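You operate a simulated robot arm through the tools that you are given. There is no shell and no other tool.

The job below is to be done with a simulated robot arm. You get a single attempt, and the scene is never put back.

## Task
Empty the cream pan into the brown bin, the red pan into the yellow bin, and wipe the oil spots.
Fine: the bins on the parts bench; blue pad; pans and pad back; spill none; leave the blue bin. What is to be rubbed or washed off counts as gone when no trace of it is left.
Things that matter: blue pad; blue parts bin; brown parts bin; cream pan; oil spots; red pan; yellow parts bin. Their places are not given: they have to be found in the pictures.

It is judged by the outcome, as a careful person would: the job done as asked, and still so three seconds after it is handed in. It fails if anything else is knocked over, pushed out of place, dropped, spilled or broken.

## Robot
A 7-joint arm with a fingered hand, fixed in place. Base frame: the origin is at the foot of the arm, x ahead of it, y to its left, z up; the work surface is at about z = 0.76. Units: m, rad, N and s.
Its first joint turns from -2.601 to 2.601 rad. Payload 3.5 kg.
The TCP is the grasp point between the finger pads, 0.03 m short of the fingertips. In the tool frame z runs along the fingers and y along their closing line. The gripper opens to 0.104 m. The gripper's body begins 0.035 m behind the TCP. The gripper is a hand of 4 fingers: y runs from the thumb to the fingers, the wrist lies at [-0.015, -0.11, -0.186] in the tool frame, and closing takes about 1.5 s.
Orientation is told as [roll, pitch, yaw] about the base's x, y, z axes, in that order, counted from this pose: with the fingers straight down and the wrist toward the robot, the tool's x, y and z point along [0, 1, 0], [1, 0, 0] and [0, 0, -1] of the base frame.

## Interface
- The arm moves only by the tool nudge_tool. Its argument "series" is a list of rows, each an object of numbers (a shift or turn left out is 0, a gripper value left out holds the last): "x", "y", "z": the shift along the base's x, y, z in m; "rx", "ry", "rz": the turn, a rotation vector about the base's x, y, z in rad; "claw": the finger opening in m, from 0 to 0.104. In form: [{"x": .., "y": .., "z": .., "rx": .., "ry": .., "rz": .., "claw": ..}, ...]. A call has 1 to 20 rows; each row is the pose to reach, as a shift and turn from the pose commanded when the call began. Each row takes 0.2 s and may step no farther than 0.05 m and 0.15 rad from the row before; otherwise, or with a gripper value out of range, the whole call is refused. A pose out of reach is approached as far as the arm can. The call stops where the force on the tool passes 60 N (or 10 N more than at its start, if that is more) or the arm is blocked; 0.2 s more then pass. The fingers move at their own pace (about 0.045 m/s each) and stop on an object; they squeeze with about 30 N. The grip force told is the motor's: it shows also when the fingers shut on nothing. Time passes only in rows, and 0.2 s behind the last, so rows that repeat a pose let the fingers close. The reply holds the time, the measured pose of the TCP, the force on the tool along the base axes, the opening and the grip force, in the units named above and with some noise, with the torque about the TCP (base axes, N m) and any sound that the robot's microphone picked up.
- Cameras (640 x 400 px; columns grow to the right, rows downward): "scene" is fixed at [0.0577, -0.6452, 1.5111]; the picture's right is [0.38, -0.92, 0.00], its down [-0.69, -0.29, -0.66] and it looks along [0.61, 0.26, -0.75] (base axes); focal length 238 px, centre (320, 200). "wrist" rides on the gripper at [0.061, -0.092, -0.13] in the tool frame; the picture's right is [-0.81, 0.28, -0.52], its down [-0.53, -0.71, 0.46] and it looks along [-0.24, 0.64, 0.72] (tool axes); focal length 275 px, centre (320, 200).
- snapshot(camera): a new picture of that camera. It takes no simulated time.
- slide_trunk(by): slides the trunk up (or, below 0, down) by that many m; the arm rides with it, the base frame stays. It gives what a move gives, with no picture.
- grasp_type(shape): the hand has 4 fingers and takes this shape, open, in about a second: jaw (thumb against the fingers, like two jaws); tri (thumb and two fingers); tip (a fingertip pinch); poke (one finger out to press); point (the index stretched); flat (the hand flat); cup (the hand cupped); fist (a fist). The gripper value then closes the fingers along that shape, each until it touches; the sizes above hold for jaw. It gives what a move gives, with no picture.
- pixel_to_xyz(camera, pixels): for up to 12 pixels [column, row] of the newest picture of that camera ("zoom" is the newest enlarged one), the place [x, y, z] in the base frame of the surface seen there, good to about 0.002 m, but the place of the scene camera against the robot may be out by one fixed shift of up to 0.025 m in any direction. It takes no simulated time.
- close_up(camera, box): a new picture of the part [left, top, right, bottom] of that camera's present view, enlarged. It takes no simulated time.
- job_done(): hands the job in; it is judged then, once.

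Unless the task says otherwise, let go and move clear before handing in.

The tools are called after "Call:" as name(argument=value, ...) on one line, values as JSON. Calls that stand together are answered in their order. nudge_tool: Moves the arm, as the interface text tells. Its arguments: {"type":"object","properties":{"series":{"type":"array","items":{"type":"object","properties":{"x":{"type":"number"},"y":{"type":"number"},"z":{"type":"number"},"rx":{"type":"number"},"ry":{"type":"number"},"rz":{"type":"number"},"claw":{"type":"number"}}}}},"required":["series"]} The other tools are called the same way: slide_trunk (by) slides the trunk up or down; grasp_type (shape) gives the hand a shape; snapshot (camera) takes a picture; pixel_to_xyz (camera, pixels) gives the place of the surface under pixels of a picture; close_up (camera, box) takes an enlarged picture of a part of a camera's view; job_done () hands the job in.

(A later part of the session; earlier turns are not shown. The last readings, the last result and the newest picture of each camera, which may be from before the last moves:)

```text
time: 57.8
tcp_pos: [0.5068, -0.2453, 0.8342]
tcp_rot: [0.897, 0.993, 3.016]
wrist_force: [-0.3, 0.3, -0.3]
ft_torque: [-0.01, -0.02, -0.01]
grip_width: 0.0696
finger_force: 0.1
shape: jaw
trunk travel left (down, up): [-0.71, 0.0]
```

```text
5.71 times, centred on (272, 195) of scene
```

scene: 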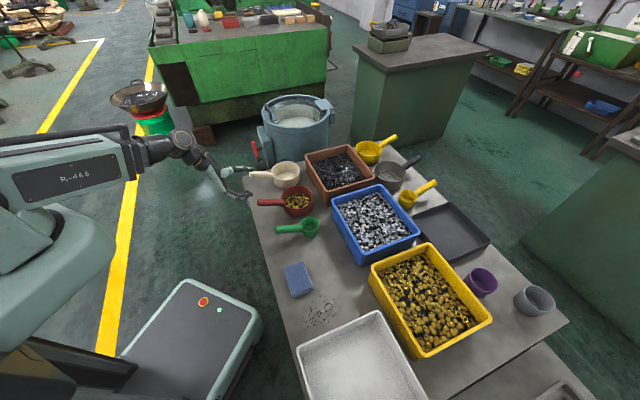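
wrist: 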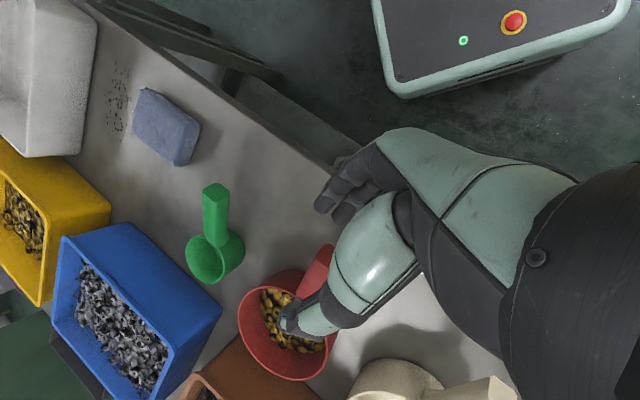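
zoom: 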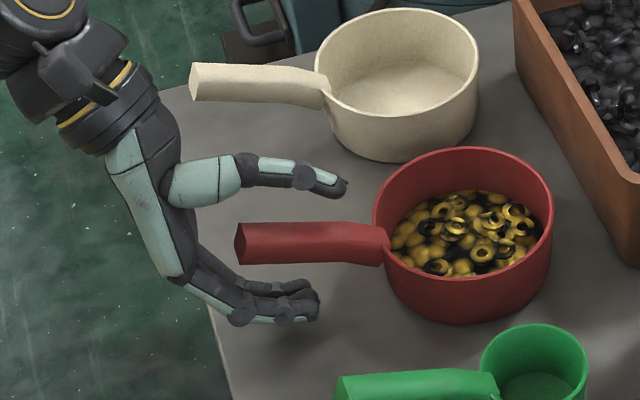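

The red handle is between the thumb and fingers. Closing now.

Call:
nudge_tool(series=[{"claw": 0.03}, {"claw": 0.03}, {"claw": 0.03}, {"claw": 0.03}, {"claw": 0.0}, {"claw": 0.0}, {"claw": 0.0}, {"claw": 0.0}, {"claw": 0.0}])

Call:
close_up(camera="wrist", box=[200, 160, 440, 310])

Call:
close_up(camera="scene", box=[216, 160, 328, 230])

```text
time: 59.8
tcp_pos: [0.5071, -0.2441, 0.8342]
tcp_rot: [0.896, 0.991, 3.016]
wrist_force: [-0.7, 0.2, 2.5]
ft_torque: [-0.03, 0.01, 0.03]
grip_width: 0.0151
finger_force: 30.1
shape: jaw
trunk travel left (down, up): [-0.71, 0.0]
```

```text
2.67 times, centred on (320, 235) of wrist
```

zoom: 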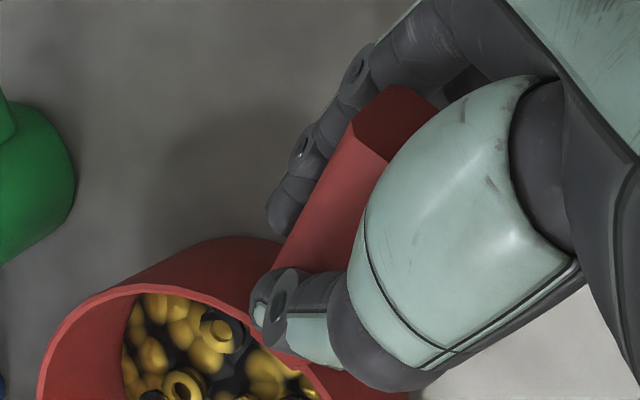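

```text
5.71 times, centred on (272, 195) of scene
```

zoom: 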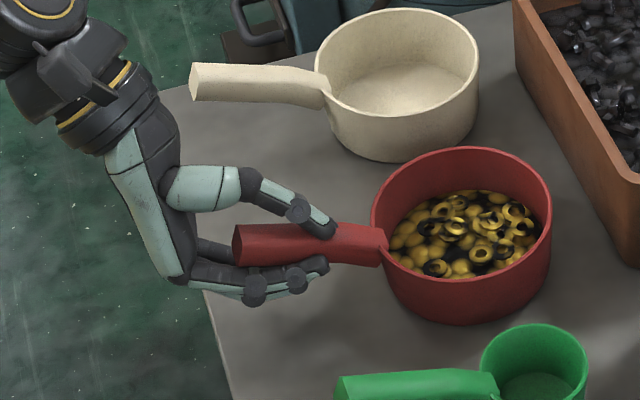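

Gripped (0.015 m, 30 N) with the pan barely moved. Test lift.

Call:
nudge_tool(series=[{"z": 0.003}, {"z": 0.006}, {"z": 0.01}, {"z": 0.014}, {"z": 0.02}, {"z": 0.026}, {"z": 0.026}])

Call:
close_up(camera="wrist", box=[160, 190, 400, 340])

Call:
close_up(camera="scene", box=[216, 160, 328, 230])

```text
time: 61.4
tcp_pos: [0.5073, -0.2455, 0.8598]
tcp_rot: [0.896, 0.994, 3.016]
wrist_force: [-0.1, 1.0, -2.3]
ft_torque: [0.19, 0.14, 0.03]
grip_width: 0.0152
finger_force: 30.3
shape: jaw
trunk travel left (down, up): [-0.71, 0.0]
```

```text
2.67 times, centred on (280, 265) of wrist
```

zoom: 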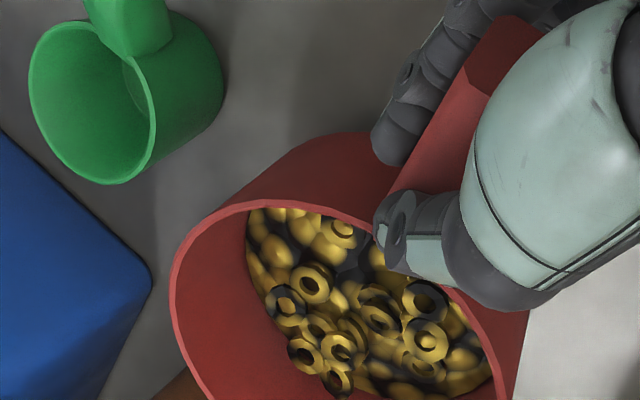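

```text
5.71 times, centred on (272, 195) of scene
```

zoom: 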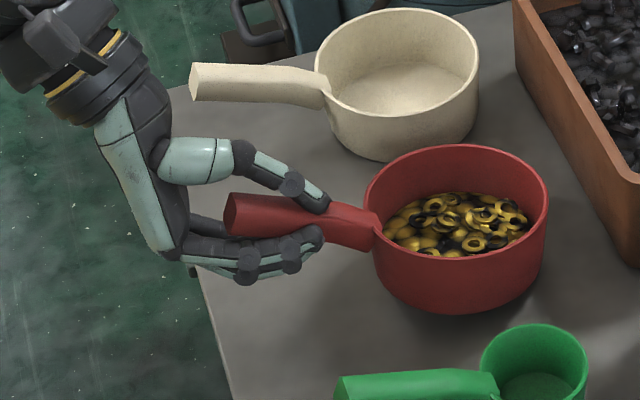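

The far side of the pan looks as if it is still low. I'll measure the rim to see the tilt.

Call:
pixel_to_xyz(camera="zoom", pixels=[[455, 146], [545, 200], [367, 195], [500, 155], [400, 250], [228, 205], [290, 205]])

Call:
close_up(camera="wrist", box=[160, 230, 352, 350])

```text
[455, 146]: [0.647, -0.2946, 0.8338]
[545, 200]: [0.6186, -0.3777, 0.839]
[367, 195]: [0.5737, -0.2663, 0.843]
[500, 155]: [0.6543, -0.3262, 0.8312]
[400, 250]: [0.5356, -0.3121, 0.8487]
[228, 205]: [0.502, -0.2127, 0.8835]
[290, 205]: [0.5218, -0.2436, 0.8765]
```

```text
3.33 times, centred on (256, 290) of wrist
```

zoom: 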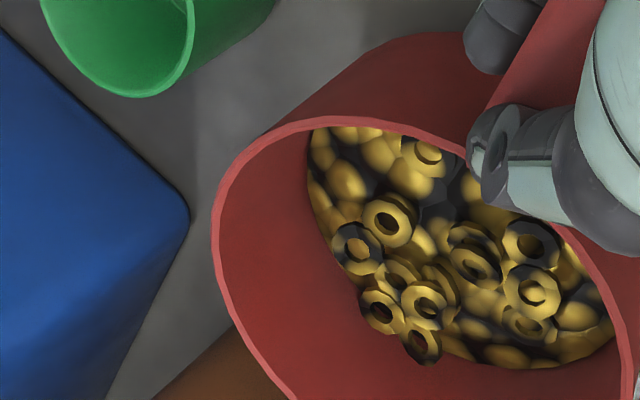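

The pan sags ~8° nose-down but may be off the bench. I'll lift 15 mm more and see whether the tilt grows.

Call:
nudge_tool(series=[{"z": 0.005}, {"z": 0.01}, {"z": 0.015}, {"z": 0.015}, {"z": 0.015}])

Call:
close_up(camera="scene", box=[216, 160, 328, 230])

Call:
pixel_to_xyz(camera="zoom", pixels=[[455, 139], [545, 190], [365, 185], [500, 147], [400, 240], [226, 195], [290, 198]])

```text
time: 62.6
tcp_pos: [0.5063, -0.2448, 0.8768]
tcp_rot: [0.897, 0.994, 3.016]
wrist_force: [-0.2, 0.5, -3.8]
ft_torque: [0.17, 0.22, -0.01]
grip_width: 0.0151
finger_force: 29.7
shape: jaw
trunk travel left (down, up): [-0.71, 0.0]
```

```text
5.71 times, centred on (272, 195) of scene
```

zoom: 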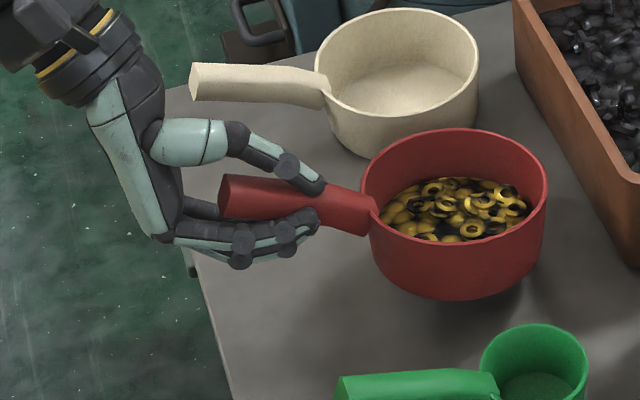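

```text
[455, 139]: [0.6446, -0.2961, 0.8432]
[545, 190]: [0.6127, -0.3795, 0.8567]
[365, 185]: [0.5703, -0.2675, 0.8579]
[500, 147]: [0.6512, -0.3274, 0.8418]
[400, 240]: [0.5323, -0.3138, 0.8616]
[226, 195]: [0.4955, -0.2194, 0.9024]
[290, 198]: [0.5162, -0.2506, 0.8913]
```

The pan is fully off the bench with a steady 8° sag. I'll raise it and tip the hand nose-up about 7° to level it.

Call:
nudge_tool(series=[{"z": 0.02, "rx": -0.014, "ry": -0.014}, {"z": 0.04, "rx": -0.028, "ry": -0.028}, {"z": 0.06, "rx": -0.042, "ry": -0.042}, {"z": 0.08, "rx": -0.056, "ry": -0.056}, {"z": 0.1, "rx": -0.07, "ry": -0.07}, {"z": 0.118, "rx": -0.085, "ry": -0.085}, {"z": 0.118, "rx": -0.085, "ry": -0.085}])

Call:
close_up(camera="scene", box=[216, 130, 344, 210])

Call:
close_up(camera="wrist", box=[120, 190, 376, 350])

```text
time: 64.2
tcp_pos: [0.5059, -0.2442, 0.9932]
tcp_rot: [1.055, 1.083, -3.133]
wrist_force: [0.2, -0.1, -3.4]
ft_torque: [0.25, 0.2, -0.02]
grip_width: 0.0154
finger_force: 30.2
shape: jaw
trunk travel left (down, up): [-0.71, 0.0]
```

```text
5.00 times, centred on (280, 170) of scene
```

zoom: 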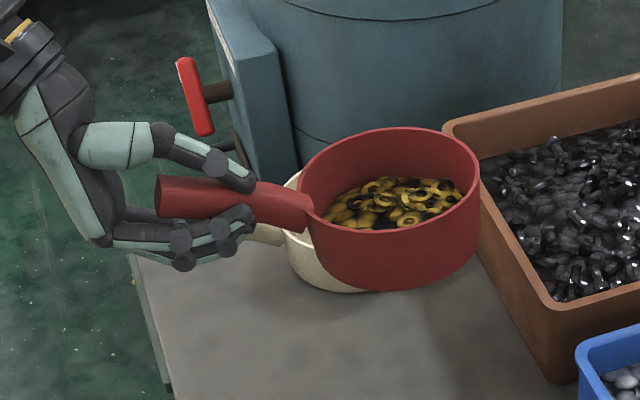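

```text
2.50 times, centred on (248, 270) of wrist
```

zoom: 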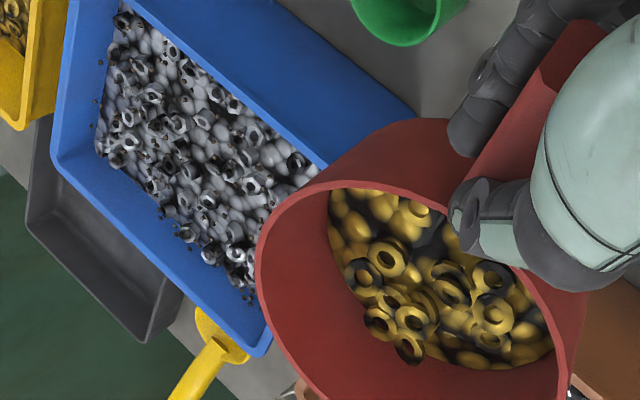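

Call:
pixel_to_xyz(camera="zoom", pixels=[[258, 265], [290, 205], [350, 182], [440, 215], [565, 350], [300, 385], [265, 310], [385, 184]])

Call:
snapshot(camera="scene")

Call:
pixel_to_xyz(camera="scene", pixels=[[300, 156], [311, 163], [304, 173], [275, 172], [371, 266], [428, 244], [491, 321], [412, 350], [332, 204], [361, 264], [420, 233], [384, 186]])

```text
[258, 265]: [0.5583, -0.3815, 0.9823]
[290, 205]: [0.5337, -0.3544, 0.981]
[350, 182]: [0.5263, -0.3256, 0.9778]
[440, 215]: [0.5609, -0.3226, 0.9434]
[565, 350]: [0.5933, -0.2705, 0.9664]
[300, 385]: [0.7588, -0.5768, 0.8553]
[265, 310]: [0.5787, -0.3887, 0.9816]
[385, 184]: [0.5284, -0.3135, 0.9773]
```

```text
taken
```

scene: 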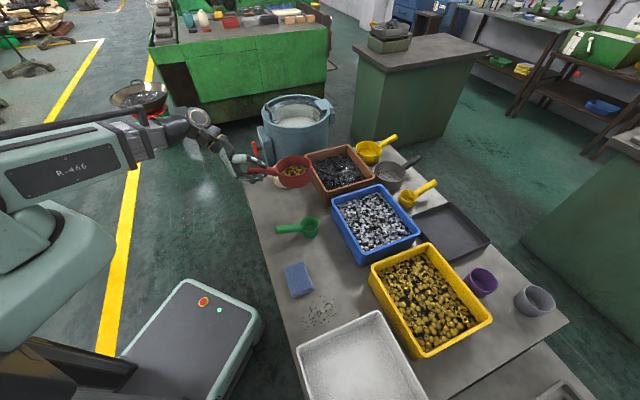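

```text
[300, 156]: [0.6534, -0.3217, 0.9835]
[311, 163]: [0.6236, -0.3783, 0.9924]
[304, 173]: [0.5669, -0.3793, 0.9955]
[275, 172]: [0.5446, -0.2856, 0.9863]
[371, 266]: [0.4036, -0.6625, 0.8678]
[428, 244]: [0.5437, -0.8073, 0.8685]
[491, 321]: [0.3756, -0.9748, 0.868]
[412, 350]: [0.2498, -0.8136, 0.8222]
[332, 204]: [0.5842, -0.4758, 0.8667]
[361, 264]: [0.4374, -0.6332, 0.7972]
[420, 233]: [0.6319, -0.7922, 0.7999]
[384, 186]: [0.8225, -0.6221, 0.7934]
```

The rim is at about z 0.975 (left side slightly low), contents secure. I'll carry it over the bare bench around the blue bin to the yellow bin, whose centre is about (0.387,-0.820).

Call:
nudge_tool(series=[{"x": -0.0143, "y": -0.0226}, {"x": -0.0287, "y": -0.0452}, {"x": -0.043, "y": -0.0678}, {"x": -0.0573, "y": -0.0903}, {"x": -0.0717, "y": -0.1129}, {"x": -0.086, "y": -0.1355}, {"x": -0.1, "y": -0.1595}, {"x": -0.114, "y": -0.1835}, {"x": -0.128, "y": -0.2075}, {"x": -0.142, "y": -0.2315}, {"x": -0.156, "y": -0.2555}, {"x": -0.159, "y": -0.285}, {"x": -0.1625, "y": -0.314}, {"x": -0.166, "y": -0.343}, {"x": -0.169, "y": -0.372}, {"x": -0.1725, "y": -0.4}, {"x": -0.176, "y": -0.428}, {"x": -0.179, "y": -0.452}, {"x": -0.182, "y": -0.472}, {"x": -0.182, "y": -0.472}])

Call:
snapshot(camera="scene")

Call:
snapshot(camera="wrist")

```text
time: 68.4
tcp_pos: [0.3559, -0.6956, 0.9692]
tcp_rot: [1.128, 1.081, -3.115]
wrist_force: [-0.5, 0.0, -2.3]
ft_torque: [0.23, 0.14, -0.03]
grip_width: 0.0149
finger_force: 29.9
shape: jaw
out of reach, approached as far as the arm can: row 15, 16, 17, 18, 19, 20
trunk travel left (down, up): [-0.71, 0.0]
```

```text
taken
```

scene: 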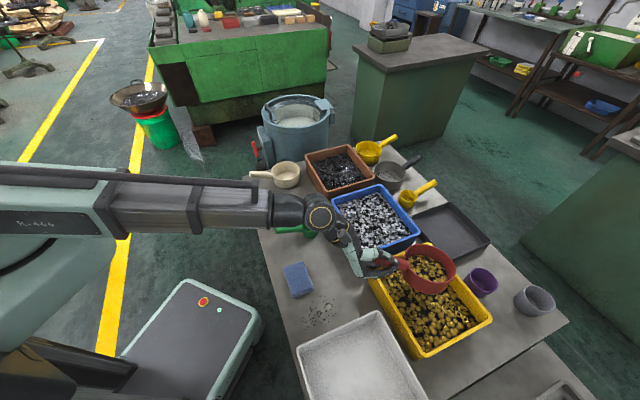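

```text
taken
```

wrist: 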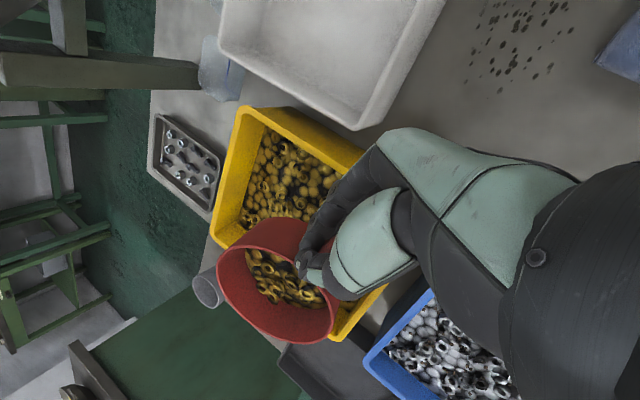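

Reached (0.356,-0.696,0.969) — slightly short because of a joint limit. I'll measure where the red pan is relative to the yellow bin.

Call:
close_up(camera="scene", box=[360, 220, 504, 310])

Call:
close_up(camera="wrist", box=[180, 90, 436, 250])

Call:
pixel_to_xyz(camera="wrist", pixels=[[218, 265], [240, 226], [285, 218], [330, 320], [285, 340], [235, 305], [216, 240], [236, 110], [370, 142], [386, 285], [340, 338], [262, 285]])

```text
4.44 times, centred on (432, 265) of scene
```

zoom: 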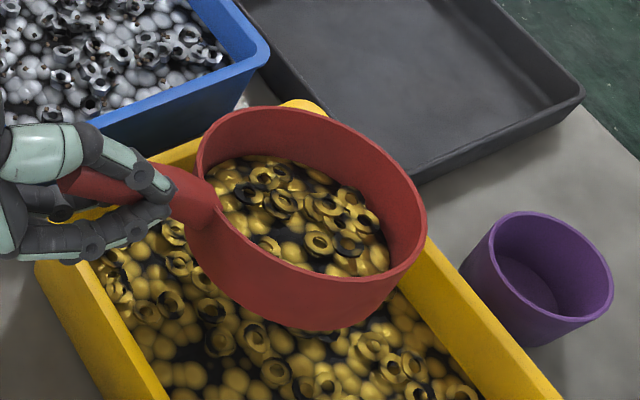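

```text
2.50 times, centred on (308, 170) of wrist
```

zoom: 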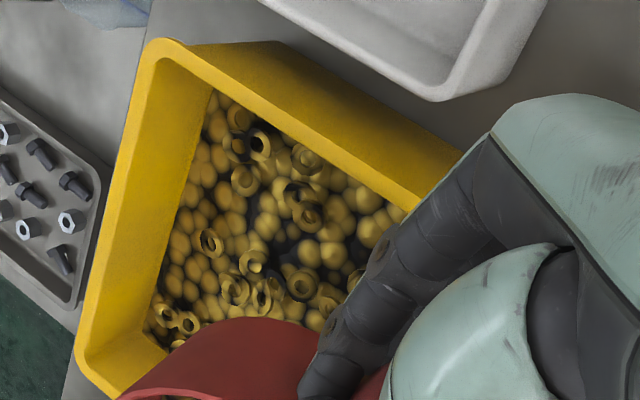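

```text
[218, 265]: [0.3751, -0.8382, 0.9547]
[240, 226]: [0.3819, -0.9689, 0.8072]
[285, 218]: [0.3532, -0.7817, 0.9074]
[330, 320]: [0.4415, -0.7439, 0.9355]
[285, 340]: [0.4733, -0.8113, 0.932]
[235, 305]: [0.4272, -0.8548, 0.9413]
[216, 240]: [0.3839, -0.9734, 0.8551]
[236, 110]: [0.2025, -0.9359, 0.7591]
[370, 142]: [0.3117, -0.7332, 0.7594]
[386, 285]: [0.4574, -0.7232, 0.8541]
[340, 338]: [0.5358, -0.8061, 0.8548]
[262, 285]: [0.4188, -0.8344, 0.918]
```

Pan centre is (0.418,-0.797), about 38 mm left of the yellow bin's centre, and pouring goes to the right, so the fall point is near the bin's centre. I'll begin rolling about the handle axis.

Call:
nudge_tool(series=[{"rx": 0.0477, "ry": -0.078, "rz": -0.0411}, {"rx": 0.0954, "ry": -0.156, "rz": -0.0822}, {"rx": 0.1431, "ry": -0.234, "rz": -0.1233}, {"rx": 0.1908, "ry": -0.312, "rz": -0.1644}, {"rx": 0.2385, "ry": -0.39, "rz": -0.2055}, {"rx": 0.2862, "ry": -0.468, "rz": -0.2466}, {"rx": 0.2862, "ry": -0.468, "rz": -0.2466}])

Call:
close_up(camera="scene", box=[328, 210, 504, 320])

Call:
snapshot(camera="wrist")

```text
time: 70.0
tcp_pos: [0.3541, -0.6952, 0.9705]
tcp_rot: [-0.328, 1.25, 1.536]
wrist_force: [-1.0, -0.4, 0.3]
ft_torque: [0.0, 0.0, 0.03]
grip_width: 0.0116
finger_force: 30.5
shape: jaw
trunk travel left (down, up): [-0.71, 0.0]
```

```text
3.64 times, centred on (416, 265) of scene
```

zoom: 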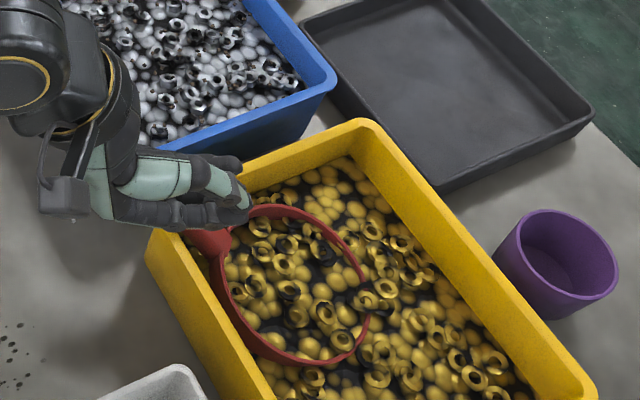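

```text
taken
```

wrist: 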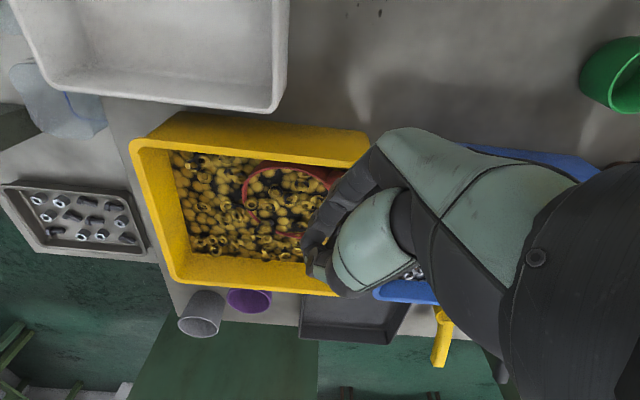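

The red pan slipped out of the fingers and dropped into the yellow bin (scene zoom around (290,285)); torque is now zero. I'll look closely before moving anything.

Call:
close_up(camera="scene", box=[364, 240, 444, 290])

Call:
close_up(camera="wrist", box=[200, 130, 392, 250])

Call:
close_up(camera="scene", box=[360, 220, 520, 370])

```text
8.00 times, centred on (404, 265) of scene
```

zoom: 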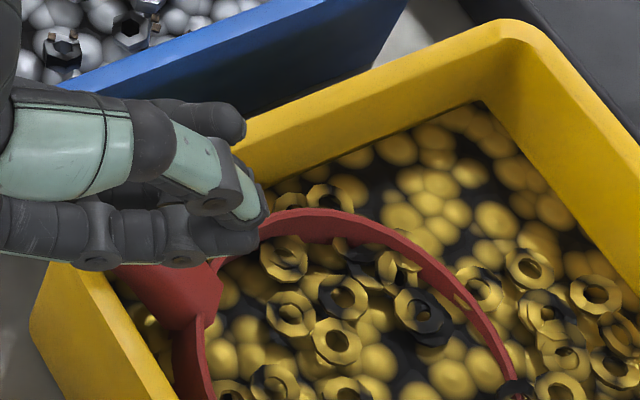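

```text
3.33 times, centred on (296, 190) of wrist
```

zoom: 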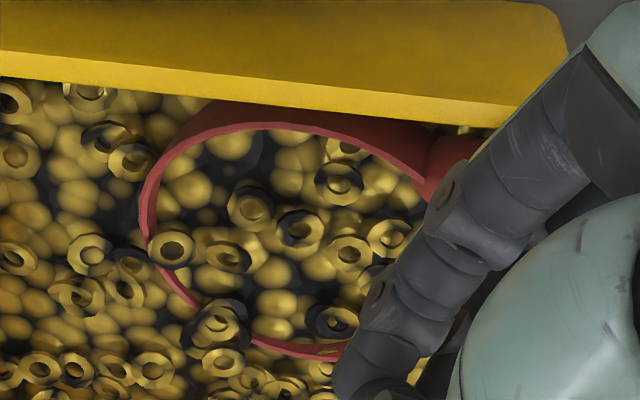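

```text
2.67 times, centred on (440, 295) of scene
```

zoom: 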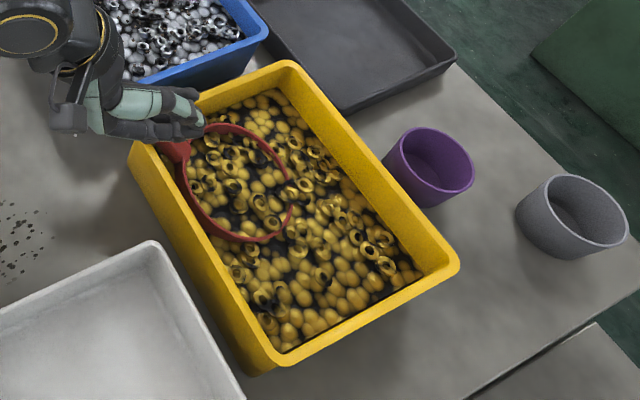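

The pan landed inside the bin with no parts outside it. I'll raise the hand slightly to see whether the fingers still hold the handle.

Call:
nudge_tool(series=[{"z": 0.01}, {"z": 0.02}, {"z": 0.03}, {"z": 0.03}])

Call:
close_up(camera="scene", box=[348, 220, 444, 280])

Call:
close_up(camera="wrist", box=[200, 130, 392, 250])

```text
time: 71.0
tcp_pos: [0.3544, -0.6963, 1.0006]
tcp_rot: [-0.327, 1.25, 1.542]
wrist_force: [0.7, 0.3, 0.4]
ft_torque: [0.04, 0.0, 0.01]
grip_width: 0.0119
finger_force: 30.2
shape: jaw
trunk travel left (down, up): [-0.71, 0.0]
```

```text
6.67 times, centred on (396, 250) of scene
```

zoom: 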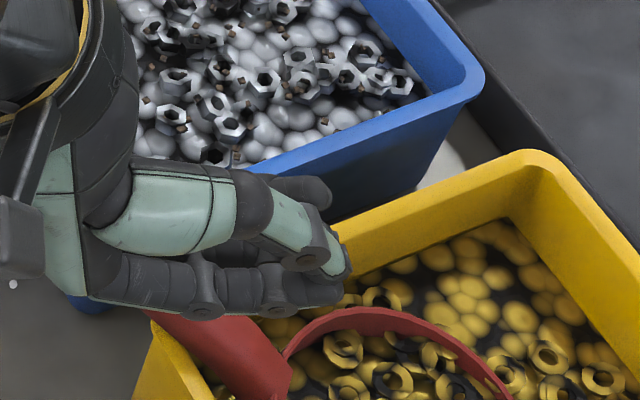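

```text
3.33 times, centred on (296, 190) of wrist
```

zoom: 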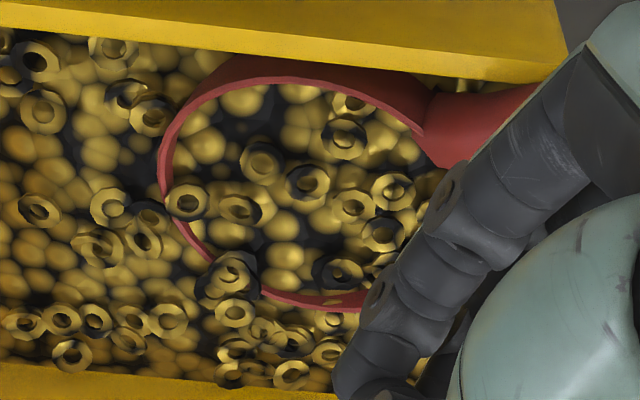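

The hand is empty; the pan sits in the bin with its handle over the bin's left rim. I'll open the fingers, move up and away to get a clear view.

Call:
nudge_tool(series=[{"z": 0.03, "claw": 0.07}, {"z": 0.06, "claw": 0.07}, {"x": -0.02, "y": 0.03, "z": 0.08, "claw": 0.07}, {"x": -0.04, "y": 0.06, "z": 0.1, "claw": 0.07}, {"x": -0.05, "y": 0.09, "z": 0.1, "claw": 0.07}, {"x": -0.06, "y": 0.12, "z": 0.1, "claw": 0.07}, {"x": -0.06, "y": 0.12, "z": 0.1, "claw": 0.07}])

Call:
close_up(camera="scene", box=[348, 220, 508, 320])

Call:
snapshot(camera="wrist")

```text
time: 72.6
tcp_pos: [0.2946, -0.577, 1.1002]
tcp_rot: [-0.327, 1.251, 1.541]
wrist_force: [0.5, -0.2, 0.0]
ft_torque: [-0.02, -0.01, -0.02]
grip_width: 0.0697
finger_force: 0.1
shape: jaw
trunk travel left (down, up): [-0.71, 0.0]
```

```text
4.00 times, centred on (428, 270) of scene
```

zoom: 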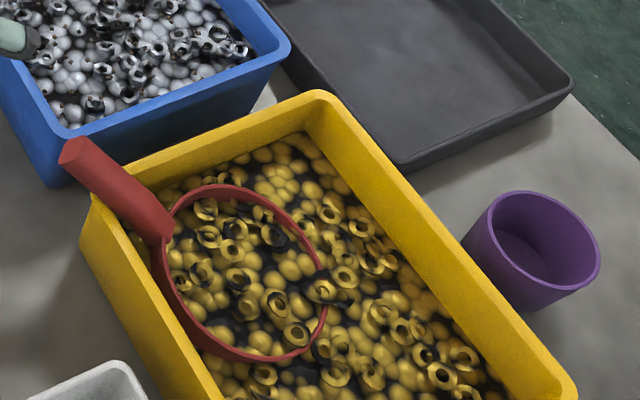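

```text
taken
```

wrist: 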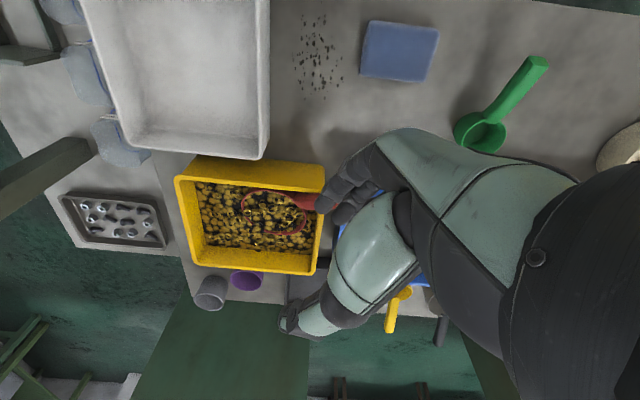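

The handle is clearly visible over the bin's left corner, from zoom (75,150) to (160,230). I'll measure handle and rim.

Call:
pixel_to_xyz(camera="zoom", pixels=[[65, 152], [88, 140], [80, 165], [100, 160], [110, 180], [130, 195], [150, 215], [130, 180], [110, 200], [155, 240]])

Call:
pixel_to_xyz(camera="zoom", pixels=[[215, 187], [290, 228], [325, 300], [270, 362], [185, 320], [160, 270], [240, 270], [98, 197], [318, 95], [570, 385], [160, 172], [240, 190]])

```text
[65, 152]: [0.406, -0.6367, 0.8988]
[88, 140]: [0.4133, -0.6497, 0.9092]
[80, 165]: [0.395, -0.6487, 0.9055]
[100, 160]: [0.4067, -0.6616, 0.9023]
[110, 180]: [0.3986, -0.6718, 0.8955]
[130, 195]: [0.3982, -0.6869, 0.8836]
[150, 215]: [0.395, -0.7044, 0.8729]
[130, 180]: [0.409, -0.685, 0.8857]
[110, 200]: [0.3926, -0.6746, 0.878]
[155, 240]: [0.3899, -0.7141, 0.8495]
```

```text
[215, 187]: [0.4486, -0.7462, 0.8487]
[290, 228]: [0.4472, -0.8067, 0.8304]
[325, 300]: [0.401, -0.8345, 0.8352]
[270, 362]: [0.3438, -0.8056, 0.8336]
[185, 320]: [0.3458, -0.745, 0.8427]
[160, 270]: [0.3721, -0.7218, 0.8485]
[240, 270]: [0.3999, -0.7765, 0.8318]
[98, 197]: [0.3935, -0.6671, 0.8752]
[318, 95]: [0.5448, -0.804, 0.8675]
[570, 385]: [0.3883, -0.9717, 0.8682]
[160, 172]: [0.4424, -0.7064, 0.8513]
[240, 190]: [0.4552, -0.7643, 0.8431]
```

The handle points toward +y (heading about −95°) and slopes 28°. Its end is close to the blue bin's near corner, so I'll measure that corner before planning the regrasp.

Call:
close_up(camera="scene", box=[340, 236, 404, 276])

```text
10.00 times, centred on (372, 256) of scene
```

zoom: 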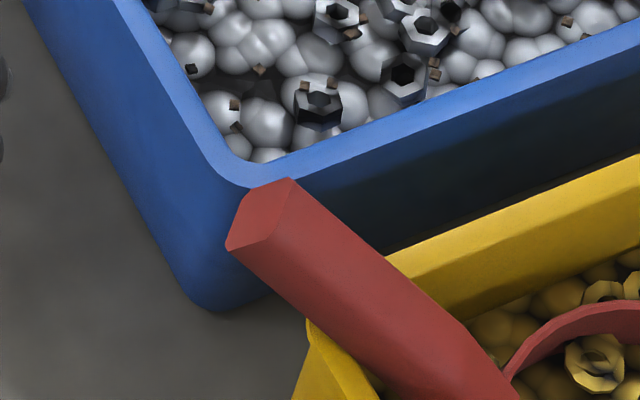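

There are tiny brown specks among the silver parts in the blue bin. I'll check whether they are spread all over it and in the other bins (i.e. part of the scene).

Call:
close_up(camera="scene", box=[328, 186, 408, 236])

Call:
close_up(camera="scene", box=[308, 146, 372, 186])

Call:
close_up(camera="scene", box=[400, 280, 480, 330])

```text
8.00 times, centred on (368, 211) of scene
```

zoom: 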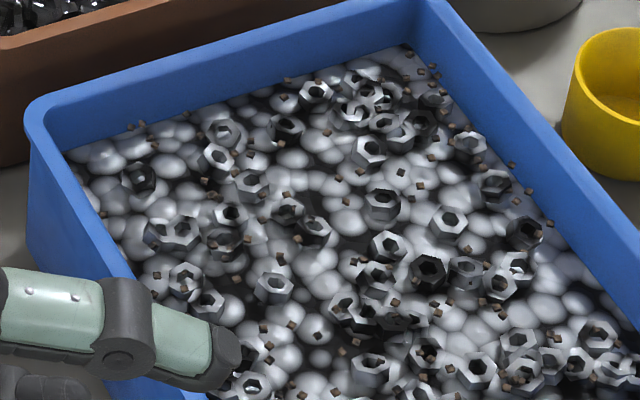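

```text
10.00 times, centred on (340, 166) of scene
```

zoom: 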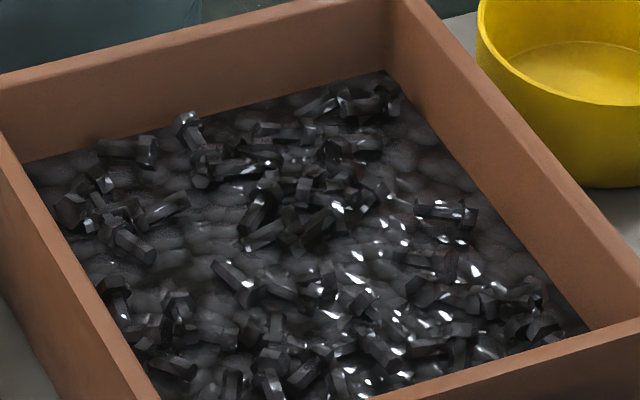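

```text
8.00 times, centred on (440, 305) of scene
```

zoom: 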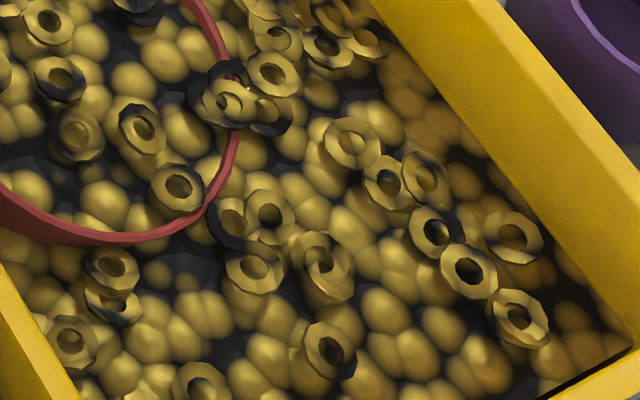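

The specks cover the whole blue bin, so they belong to the scene. Now the blue bin's near corner.

Call:
close_up(camera="scene", box=[340, 236, 404, 276])

Call:
pixel_to_xyz(camera="zoom", pixels=[[228, 175], [205, 165], [150, 90], [300, 180], [230, 225], [262, 215], [250, 240], [290, 185], [330, 270], [380, 330], [345, 240], [430, 300]])

```text
10.00 times, centred on (372, 256) of scene
```

zoom: 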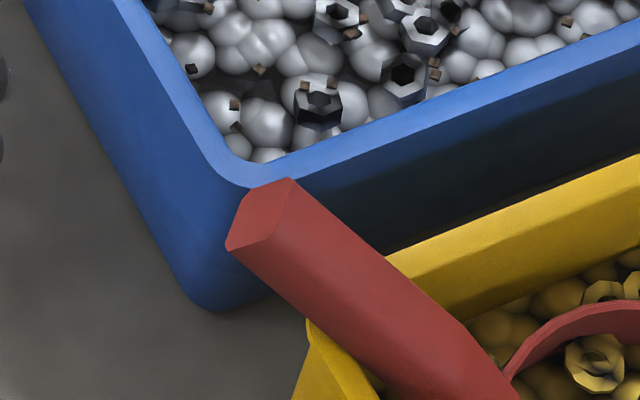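

```text
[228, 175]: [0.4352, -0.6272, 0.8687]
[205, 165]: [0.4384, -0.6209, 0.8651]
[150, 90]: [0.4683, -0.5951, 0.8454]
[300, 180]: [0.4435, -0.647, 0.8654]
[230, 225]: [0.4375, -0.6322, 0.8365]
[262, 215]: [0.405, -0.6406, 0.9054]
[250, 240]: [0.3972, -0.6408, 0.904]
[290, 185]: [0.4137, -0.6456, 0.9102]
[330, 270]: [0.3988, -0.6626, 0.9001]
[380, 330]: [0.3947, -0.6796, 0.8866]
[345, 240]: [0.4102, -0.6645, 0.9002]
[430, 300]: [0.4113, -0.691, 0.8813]
```

The handle rests just above the yellow bin's corner, so fingers can't get underneath. I'll instead pinch it from above, fingers pointing down and three fingers spread along the handle. First I roll the hand at height to bring the wrist around.

Call:
nudge_tool(series=[{"rx": 0.042, "ry": -0.1297, "rz": -0.0426}, {"rx": 0.084, "ry": -0.2593, "rz": -0.0851}, {"rx": 0.126, "ry": -0.389, "rz": -0.1277}, {"rx": 0.168, "ry": -0.5187, "rz": -0.1702}, {"rx": 0.21, "ry": -0.6484, "rz": -0.2128}, {"rx": 0.252, "ry": -0.778, "rz": -0.2553}, {"rx": 0.294, "ry": -0.9077, "rz": -0.2979}, {"rx": 0.336, "ry": -1.0374, "rz": -0.3405}, {"rx": 0.378, "ry": -1.167, "rz": -0.383}, {"rx": 0.42, "ry": -1.2967, "rz": -0.4256}, {"rx": 0.462, "ry": -1.4265, "rz": -0.4682}, {"rx": 0.462, "ry": -1.4265, "rz": -0.4682}])

```text
time: 75.2
tcp_pos: [0.2938, -0.5756, 1.1]
tcp_rot: [-1.268, -0.104, 0.281]
wrist_force: [-0.5, -0.9, 1.2]
ft_torque: [-0.01, 0.0, -0.02]
grip_width: 0.07
finger_force: 0.0
shape: jaw
trunk travel left (down, up): [-0.71, 0.0]
```

Good. Now I'll tilt the fingers down (and 32° past vertical to be square to the sloping handle) while moving toward the handle, staying high.

Call:
nudge_tool(series=[{"x": 0.006, "y": -0.005, "rx": 0.135, "ry": 0.0389}, {"x": 0.012, "y": -0.01, "rx": 0.27, "ry": 0.0778}, {"x": 0.018, "y": -0.015, "rx": 0.405, "ry": 0.1167}, {"x": 0.024, "y": -0.02, "rx": 0.54, "ry": 0.1556}, {"x": 0.03, "y": -0.025, "rx": 0.675, "ry": 0.1946}, {"x": 0.036, "y": -0.03, "rx": 0.81, "ry": 0.2335}, {"x": 0.042, "y": -0.035, "rx": 0.945, "ry": 0.2724}, {"x": 0.048, "y": -0.04, "rx": 1.08, "ry": 0.3113}, {"x": 0.054, "y": -0.045, "rx": 1.215, "ry": 0.3502}, {"x": 0.06, "y": -0.05, "rx": 1.35, "ry": 0.3891}, {"x": 0.066, "y": -0.055, "rx": 1.485, "ry": 0.428}, {"x": 0.072, "y": -0.06, "rx": 1.62, "ry": 0.467}, {"x": 0.078, "y": -0.065, "rx": 1.7552, "ry": 0.5059}, {"x": 0.078, "y": -0.065, "rx": 1.7552, "ry": 0.5059}])

Call:
snapshot(camera="wrist")

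Call:
snapshot(camera="scene")

```text
time: 77.8
tcp_pos: [0.3653, -0.6346, 1.1006]
tcp_rot: [0.351, 0.002, 0.182]
wrist_force: [3.0, -20.1, 13.7]
ft_torque: [3.28, 2.02, 2.17]
grip_width: 0.0697
finger_force: 0.1
shape: jaw
trunk travel left (down, up): [-0.71, 0.0]
stopped in row 12: the force on the tool passed its limit at 165 N (the readings are from after the stop); the commanded pose is now the measured one
```

```text
taken
```

wrist: 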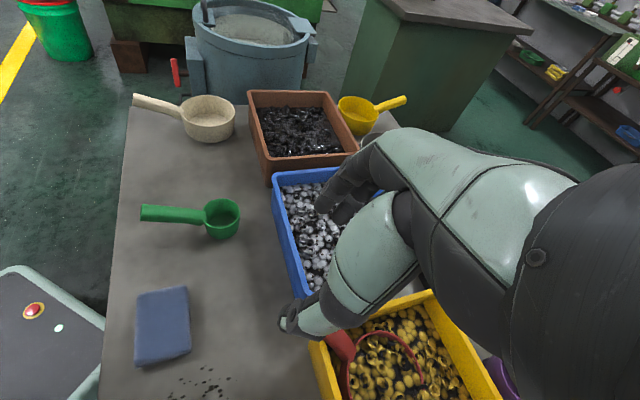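

```text
taken
```

scene: 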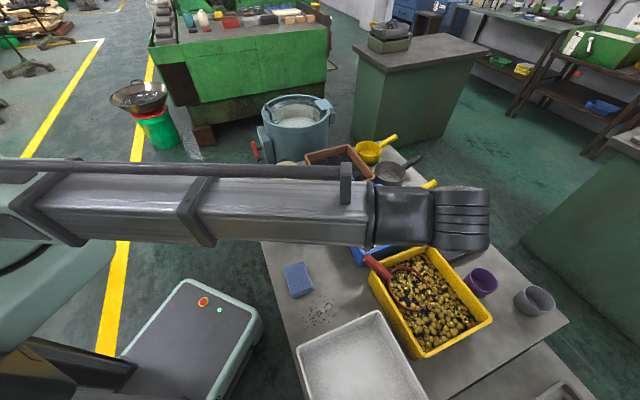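

The tool force spiked at z 1.10 with nothing around, so this looks like the hand touching the arm itself at this bend. I'll back off that rotation.

Call:
nudge_tool(series=[{"rx": -0.09, "ry": -0.026}, {"rx": -0.18, "ry": -0.052}, {"rx": -0.27, "ry": -0.078}, {"rx": -0.34, "ry": -0.098}, {"rx": -0.34, "ry": -0.098}])

Call:
snapshot(camera="scene")

```text
time: 78.1
tcp_pos: [0.3654, -0.6354, 1.1001]
tcp_rot: [0.342, 0.004, 0.178]
wrist_force: [0.9, -1.6, -1.5]
ft_torque: [0.25, 0.02, 0.19]
grip_width: 0.0695
finger_force: 0.0
shape: jaw
trunk travel left (down, up): [-0.71, 0.0]
stopped in row 1: the force on the tool passed its limit at 70 N (the readings are from after the stop); the commanded pose is now the measured one
```

```text
taken
```

scene: 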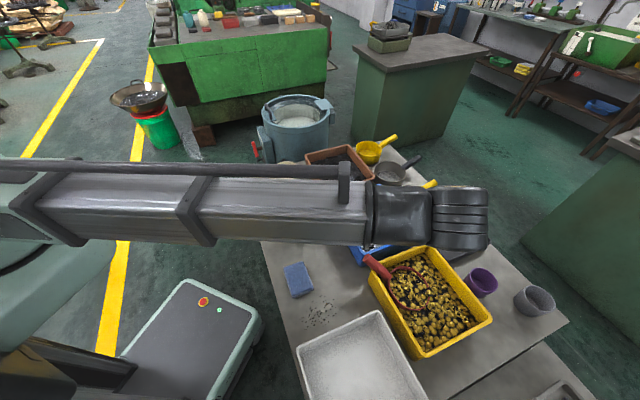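

The force has now dropped to near zero. I'll continue backing off in small steps.

Call:
nudge_tool(series=[{"rx": -0.03, "ry": -0.009}, {"rx": -0.06, "ry": -0.017}, {"rx": -0.09, "ry": -0.026}, {"rx": -0.12, "ry": -0.035}, {"rx": -0.15, "ry": -0.043}, {"rx": -0.2, "ry": -0.058}, {"rx": -0.2, "ry": -0.058}])

Call:
close_up(camera="scene", box=[320, 150, 512, 270])

```text
time: 79.7
tcp_pos: [0.366, -0.6356, 1.1022]
tcp_rot: [0.135, -0.021, 0.179]
wrist_force: [-0.2, -0.3, 0.3]
ft_torque: [0.0, -0.01, 0.02]
grip_width: 0.0697
finger_force: 0.1
shape: jaw
trunk travel left (down, up): [-0.71, 0.0]
```

```text
3.33 times, centred on (416, 210) of scene
```

zoom: 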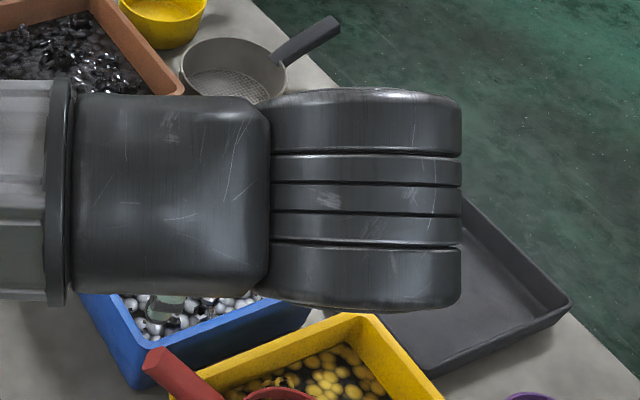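

Force is clear; the tool is nearly straight down (tilt 0.135). That is enough for a pinch from above. I'll set the yaw to match the handle and look with the wrist camera.

Call:
nudge_tool(series=[{"rx": -0.06, "rz": -0.08}, {"rx": -0.12, "rz": -0.16}, {"rx": -0.135, "rz": -0.235}, {"rx": -0.135, "rz": -0.235}])

Call:
snapshot(camera="wrist")

Call:
close_up(camera="wrist", box=[260, 270, 500, 400])

```text
time: 80.7
tcp_pos: [0.3663, -0.6348, 1.1008]
tcp_rot: [0.0, -0.013, -0.053]
wrist_force: [0.3, 0.7, -0.1]
ft_torque: [0.02, 0.0, 0.01]
grip_width: 0.0699
finger_force: 0.0
shape: jaw
trunk travel left (down, up): [-0.71, 0.0]
```

```text
taken
```

wrist: 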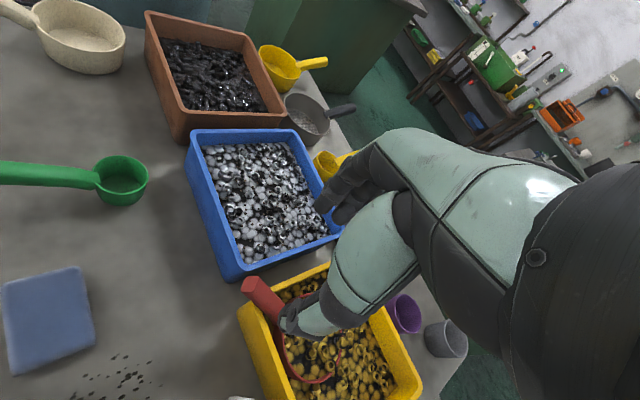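

```text
2.67 times, centred on (380, 335) of wrist
```

zoom: 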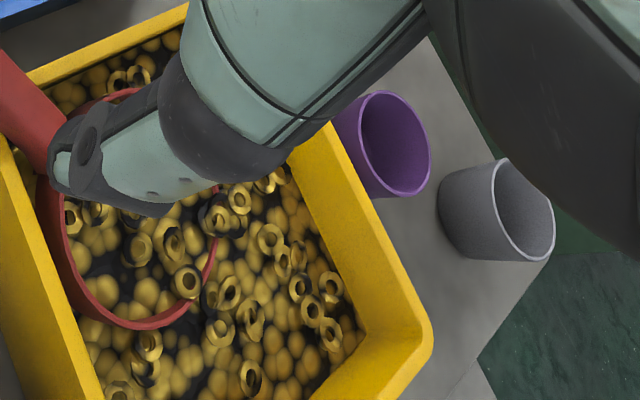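

Call:
close_up(camera="wrist", box=[216, 250, 312, 310])

```text
6.67 times, centred on (264, 280) of wrist
```

zoom: 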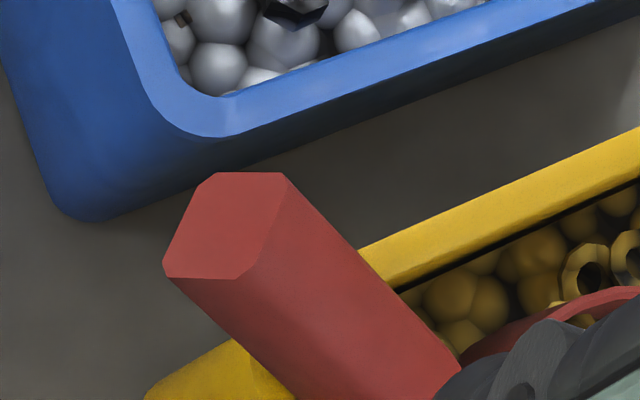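

Call:
pixel_to_xyz(camera="zoom", pixels=[[215, 178], [283, 178], [240, 272], [168, 270], [225, 225], [330, 290], [400, 310], [420, 370], [330, 390], [370, 260], [190, 390], [205, 132]])

```text
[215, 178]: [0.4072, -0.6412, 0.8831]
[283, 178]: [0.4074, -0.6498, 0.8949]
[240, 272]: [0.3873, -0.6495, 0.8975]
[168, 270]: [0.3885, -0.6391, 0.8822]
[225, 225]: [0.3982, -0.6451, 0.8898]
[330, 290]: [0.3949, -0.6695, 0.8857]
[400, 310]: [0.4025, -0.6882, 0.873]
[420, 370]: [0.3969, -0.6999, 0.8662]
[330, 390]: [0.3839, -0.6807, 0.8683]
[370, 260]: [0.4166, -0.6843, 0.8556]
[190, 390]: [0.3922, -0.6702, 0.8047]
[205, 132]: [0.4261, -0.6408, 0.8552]
```

Handle end centre by wrist camera is (0.398,-0.645,0.890), slope ~31°; the blue rim corner is at (0.426,-0.641,0.855). I'll move over the handle with a 0.05 opening and stop at z 0.95 to check alignment.

Call:
nudge_tool(series=[{"x": 0.016, "y": -0.02, "z": -0.02, "claw": 0.05}, {"x": 0.0312, "y": -0.0402, "z": -0.05, "claw": 0.05}, {"x": 0.0312, "y": -0.0402, "z": -0.09, "claw": 0.05}, {"x": 0.0312, "y": -0.0402, "z": -0.12, "claw": 0.05}, {"x": 0.0312, "y": -0.0402, "z": -0.15, "claw": 0.05}, {"x": 0.0312, "y": -0.0402, "z": -0.15, "claw": 0.05}])

Call:
snapshot(camera="wrist")

Call:
close_up(camera="scene", box=[320, 200, 448, 280])

```text
time: 82.1
tcp_pos: [0.395, -0.6741, 0.9533]
tcp_rot: [-0.001, -0.011, -0.054]
wrist_force: [-0.6, 0.9, 0.0]
ft_torque: [0.01, 0.01, 0.01]
grip_width: 0.0506
finger_force: 0.0
shape: jaw
trunk travel left (down, up): [-0.71, 0.0]
```

```text
taken
```

wrist: 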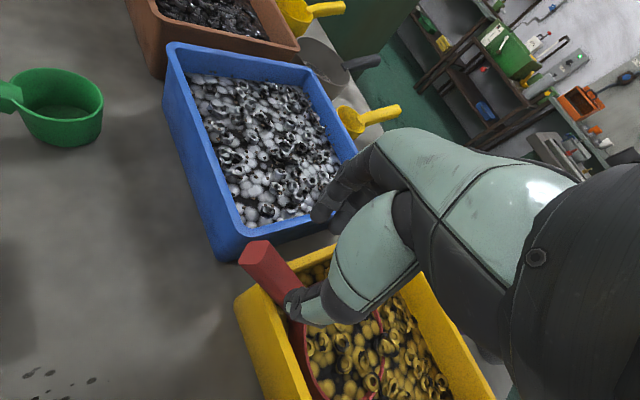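

```text
5.00 times, centred on (384, 240) of scene
```

zoom: 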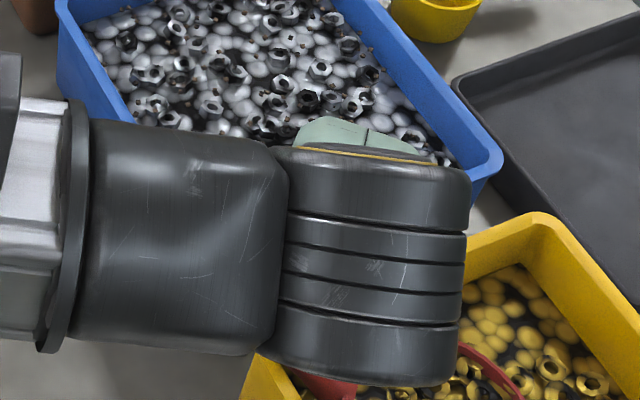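

Call:
close_up(camera="wrist", box=[216, 200, 376, 300])

Call:
pixel_to_xyz(camera="zoom", pixels=[[115, 185], [205, 170], [105, 255], [180, 245], [150, 215], [250, 290], [300, 300], [240, 340], [330, 340], [125, 160], [75, 165], [345, 225]])

```text
4.00 times, centred on (296, 250) of wrist
```

zoom: 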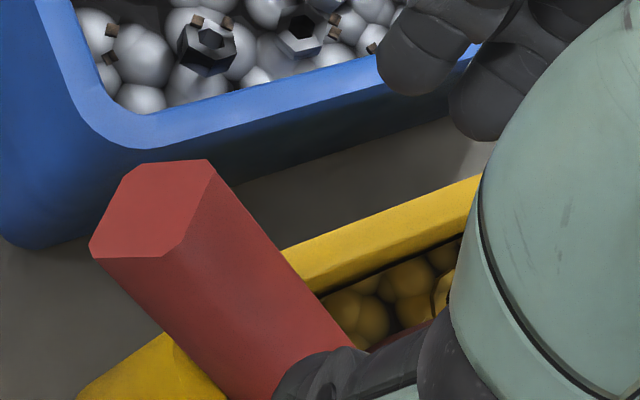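

```text
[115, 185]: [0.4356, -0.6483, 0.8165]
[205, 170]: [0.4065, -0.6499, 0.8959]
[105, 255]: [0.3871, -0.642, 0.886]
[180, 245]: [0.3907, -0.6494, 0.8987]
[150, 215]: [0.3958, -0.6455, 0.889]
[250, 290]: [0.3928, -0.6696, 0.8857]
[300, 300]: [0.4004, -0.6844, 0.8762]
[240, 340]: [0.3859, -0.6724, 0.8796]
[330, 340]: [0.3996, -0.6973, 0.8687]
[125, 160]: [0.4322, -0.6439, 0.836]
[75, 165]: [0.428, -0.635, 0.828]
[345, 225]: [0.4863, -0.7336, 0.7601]
```

Handle end centre (0.3965,-0.6455,0.889) confirmed; the fingers straddle it. I'll descend to z ≈ 0.892 so the tips stay just above both bin rims.

Call:
nudge_tool(series=[{"x": 0.0005, "z": -0.015}, {"x": 0.0005, "z": -0.03}, {"x": 0.0005, "z": -0.045}, {"x": 0.0005, "z": -0.053}, {"x": 0.0005, "z": -0.059}, {"x": 0.0005, "z": -0.059}])

Call:
close_up(camera="wrist", box=[216, 180, 408, 300])

```text
time: 83.5
tcp_pos: [0.3981, -0.674, 0.8916]
tcp_rot: [-0.003, -0.011, -0.052]
wrist_force: [0.2, -0.5, 0.3]
ft_torque: [-0.03, 0.01, 0.0]
grip_width: 0.0506
finger_force: 0.0
shape: jaw
trunk travel left (down, up): [-0.71, 0.0]
```

```text
3.33 times, centred on (312, 240) of wrist
```

zoom: 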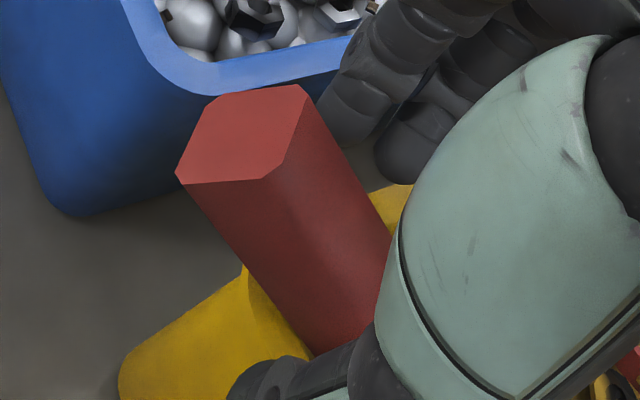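

The fingers are alongside the handle without contact. Closing on it.

Call:
nudge_tool(series=[{"claw": 0.03}, {"claw": 0.02}, {"claw": 0.0}, {"claw": 0.0}, {"claw": 0.0}, {"claw": 0.0}, {"claw": 0.0}])

Call:
close_up(camera="wrist", box=[216, 180, 408, 300])

```text
time: 85.1
tcp_pos: [0.3979, -0.6768, 0.8918]
tcp_rot: [-0.002, -0.012, -0.053]
wrist_force: [-1.2, -0.9, -0.1]
ft_torque: [-0.04, -0.01, -0.03]
grip_width: 0.0179
finger_force: 30.5
shape: jaw
trunk travel left (down, up): [-0.71, 0.0]
```

```text
3.33 times, centred on (312, 240) of wrist
```

zoom: 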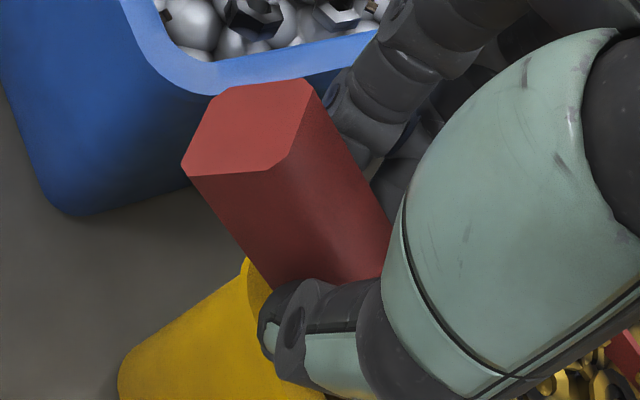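

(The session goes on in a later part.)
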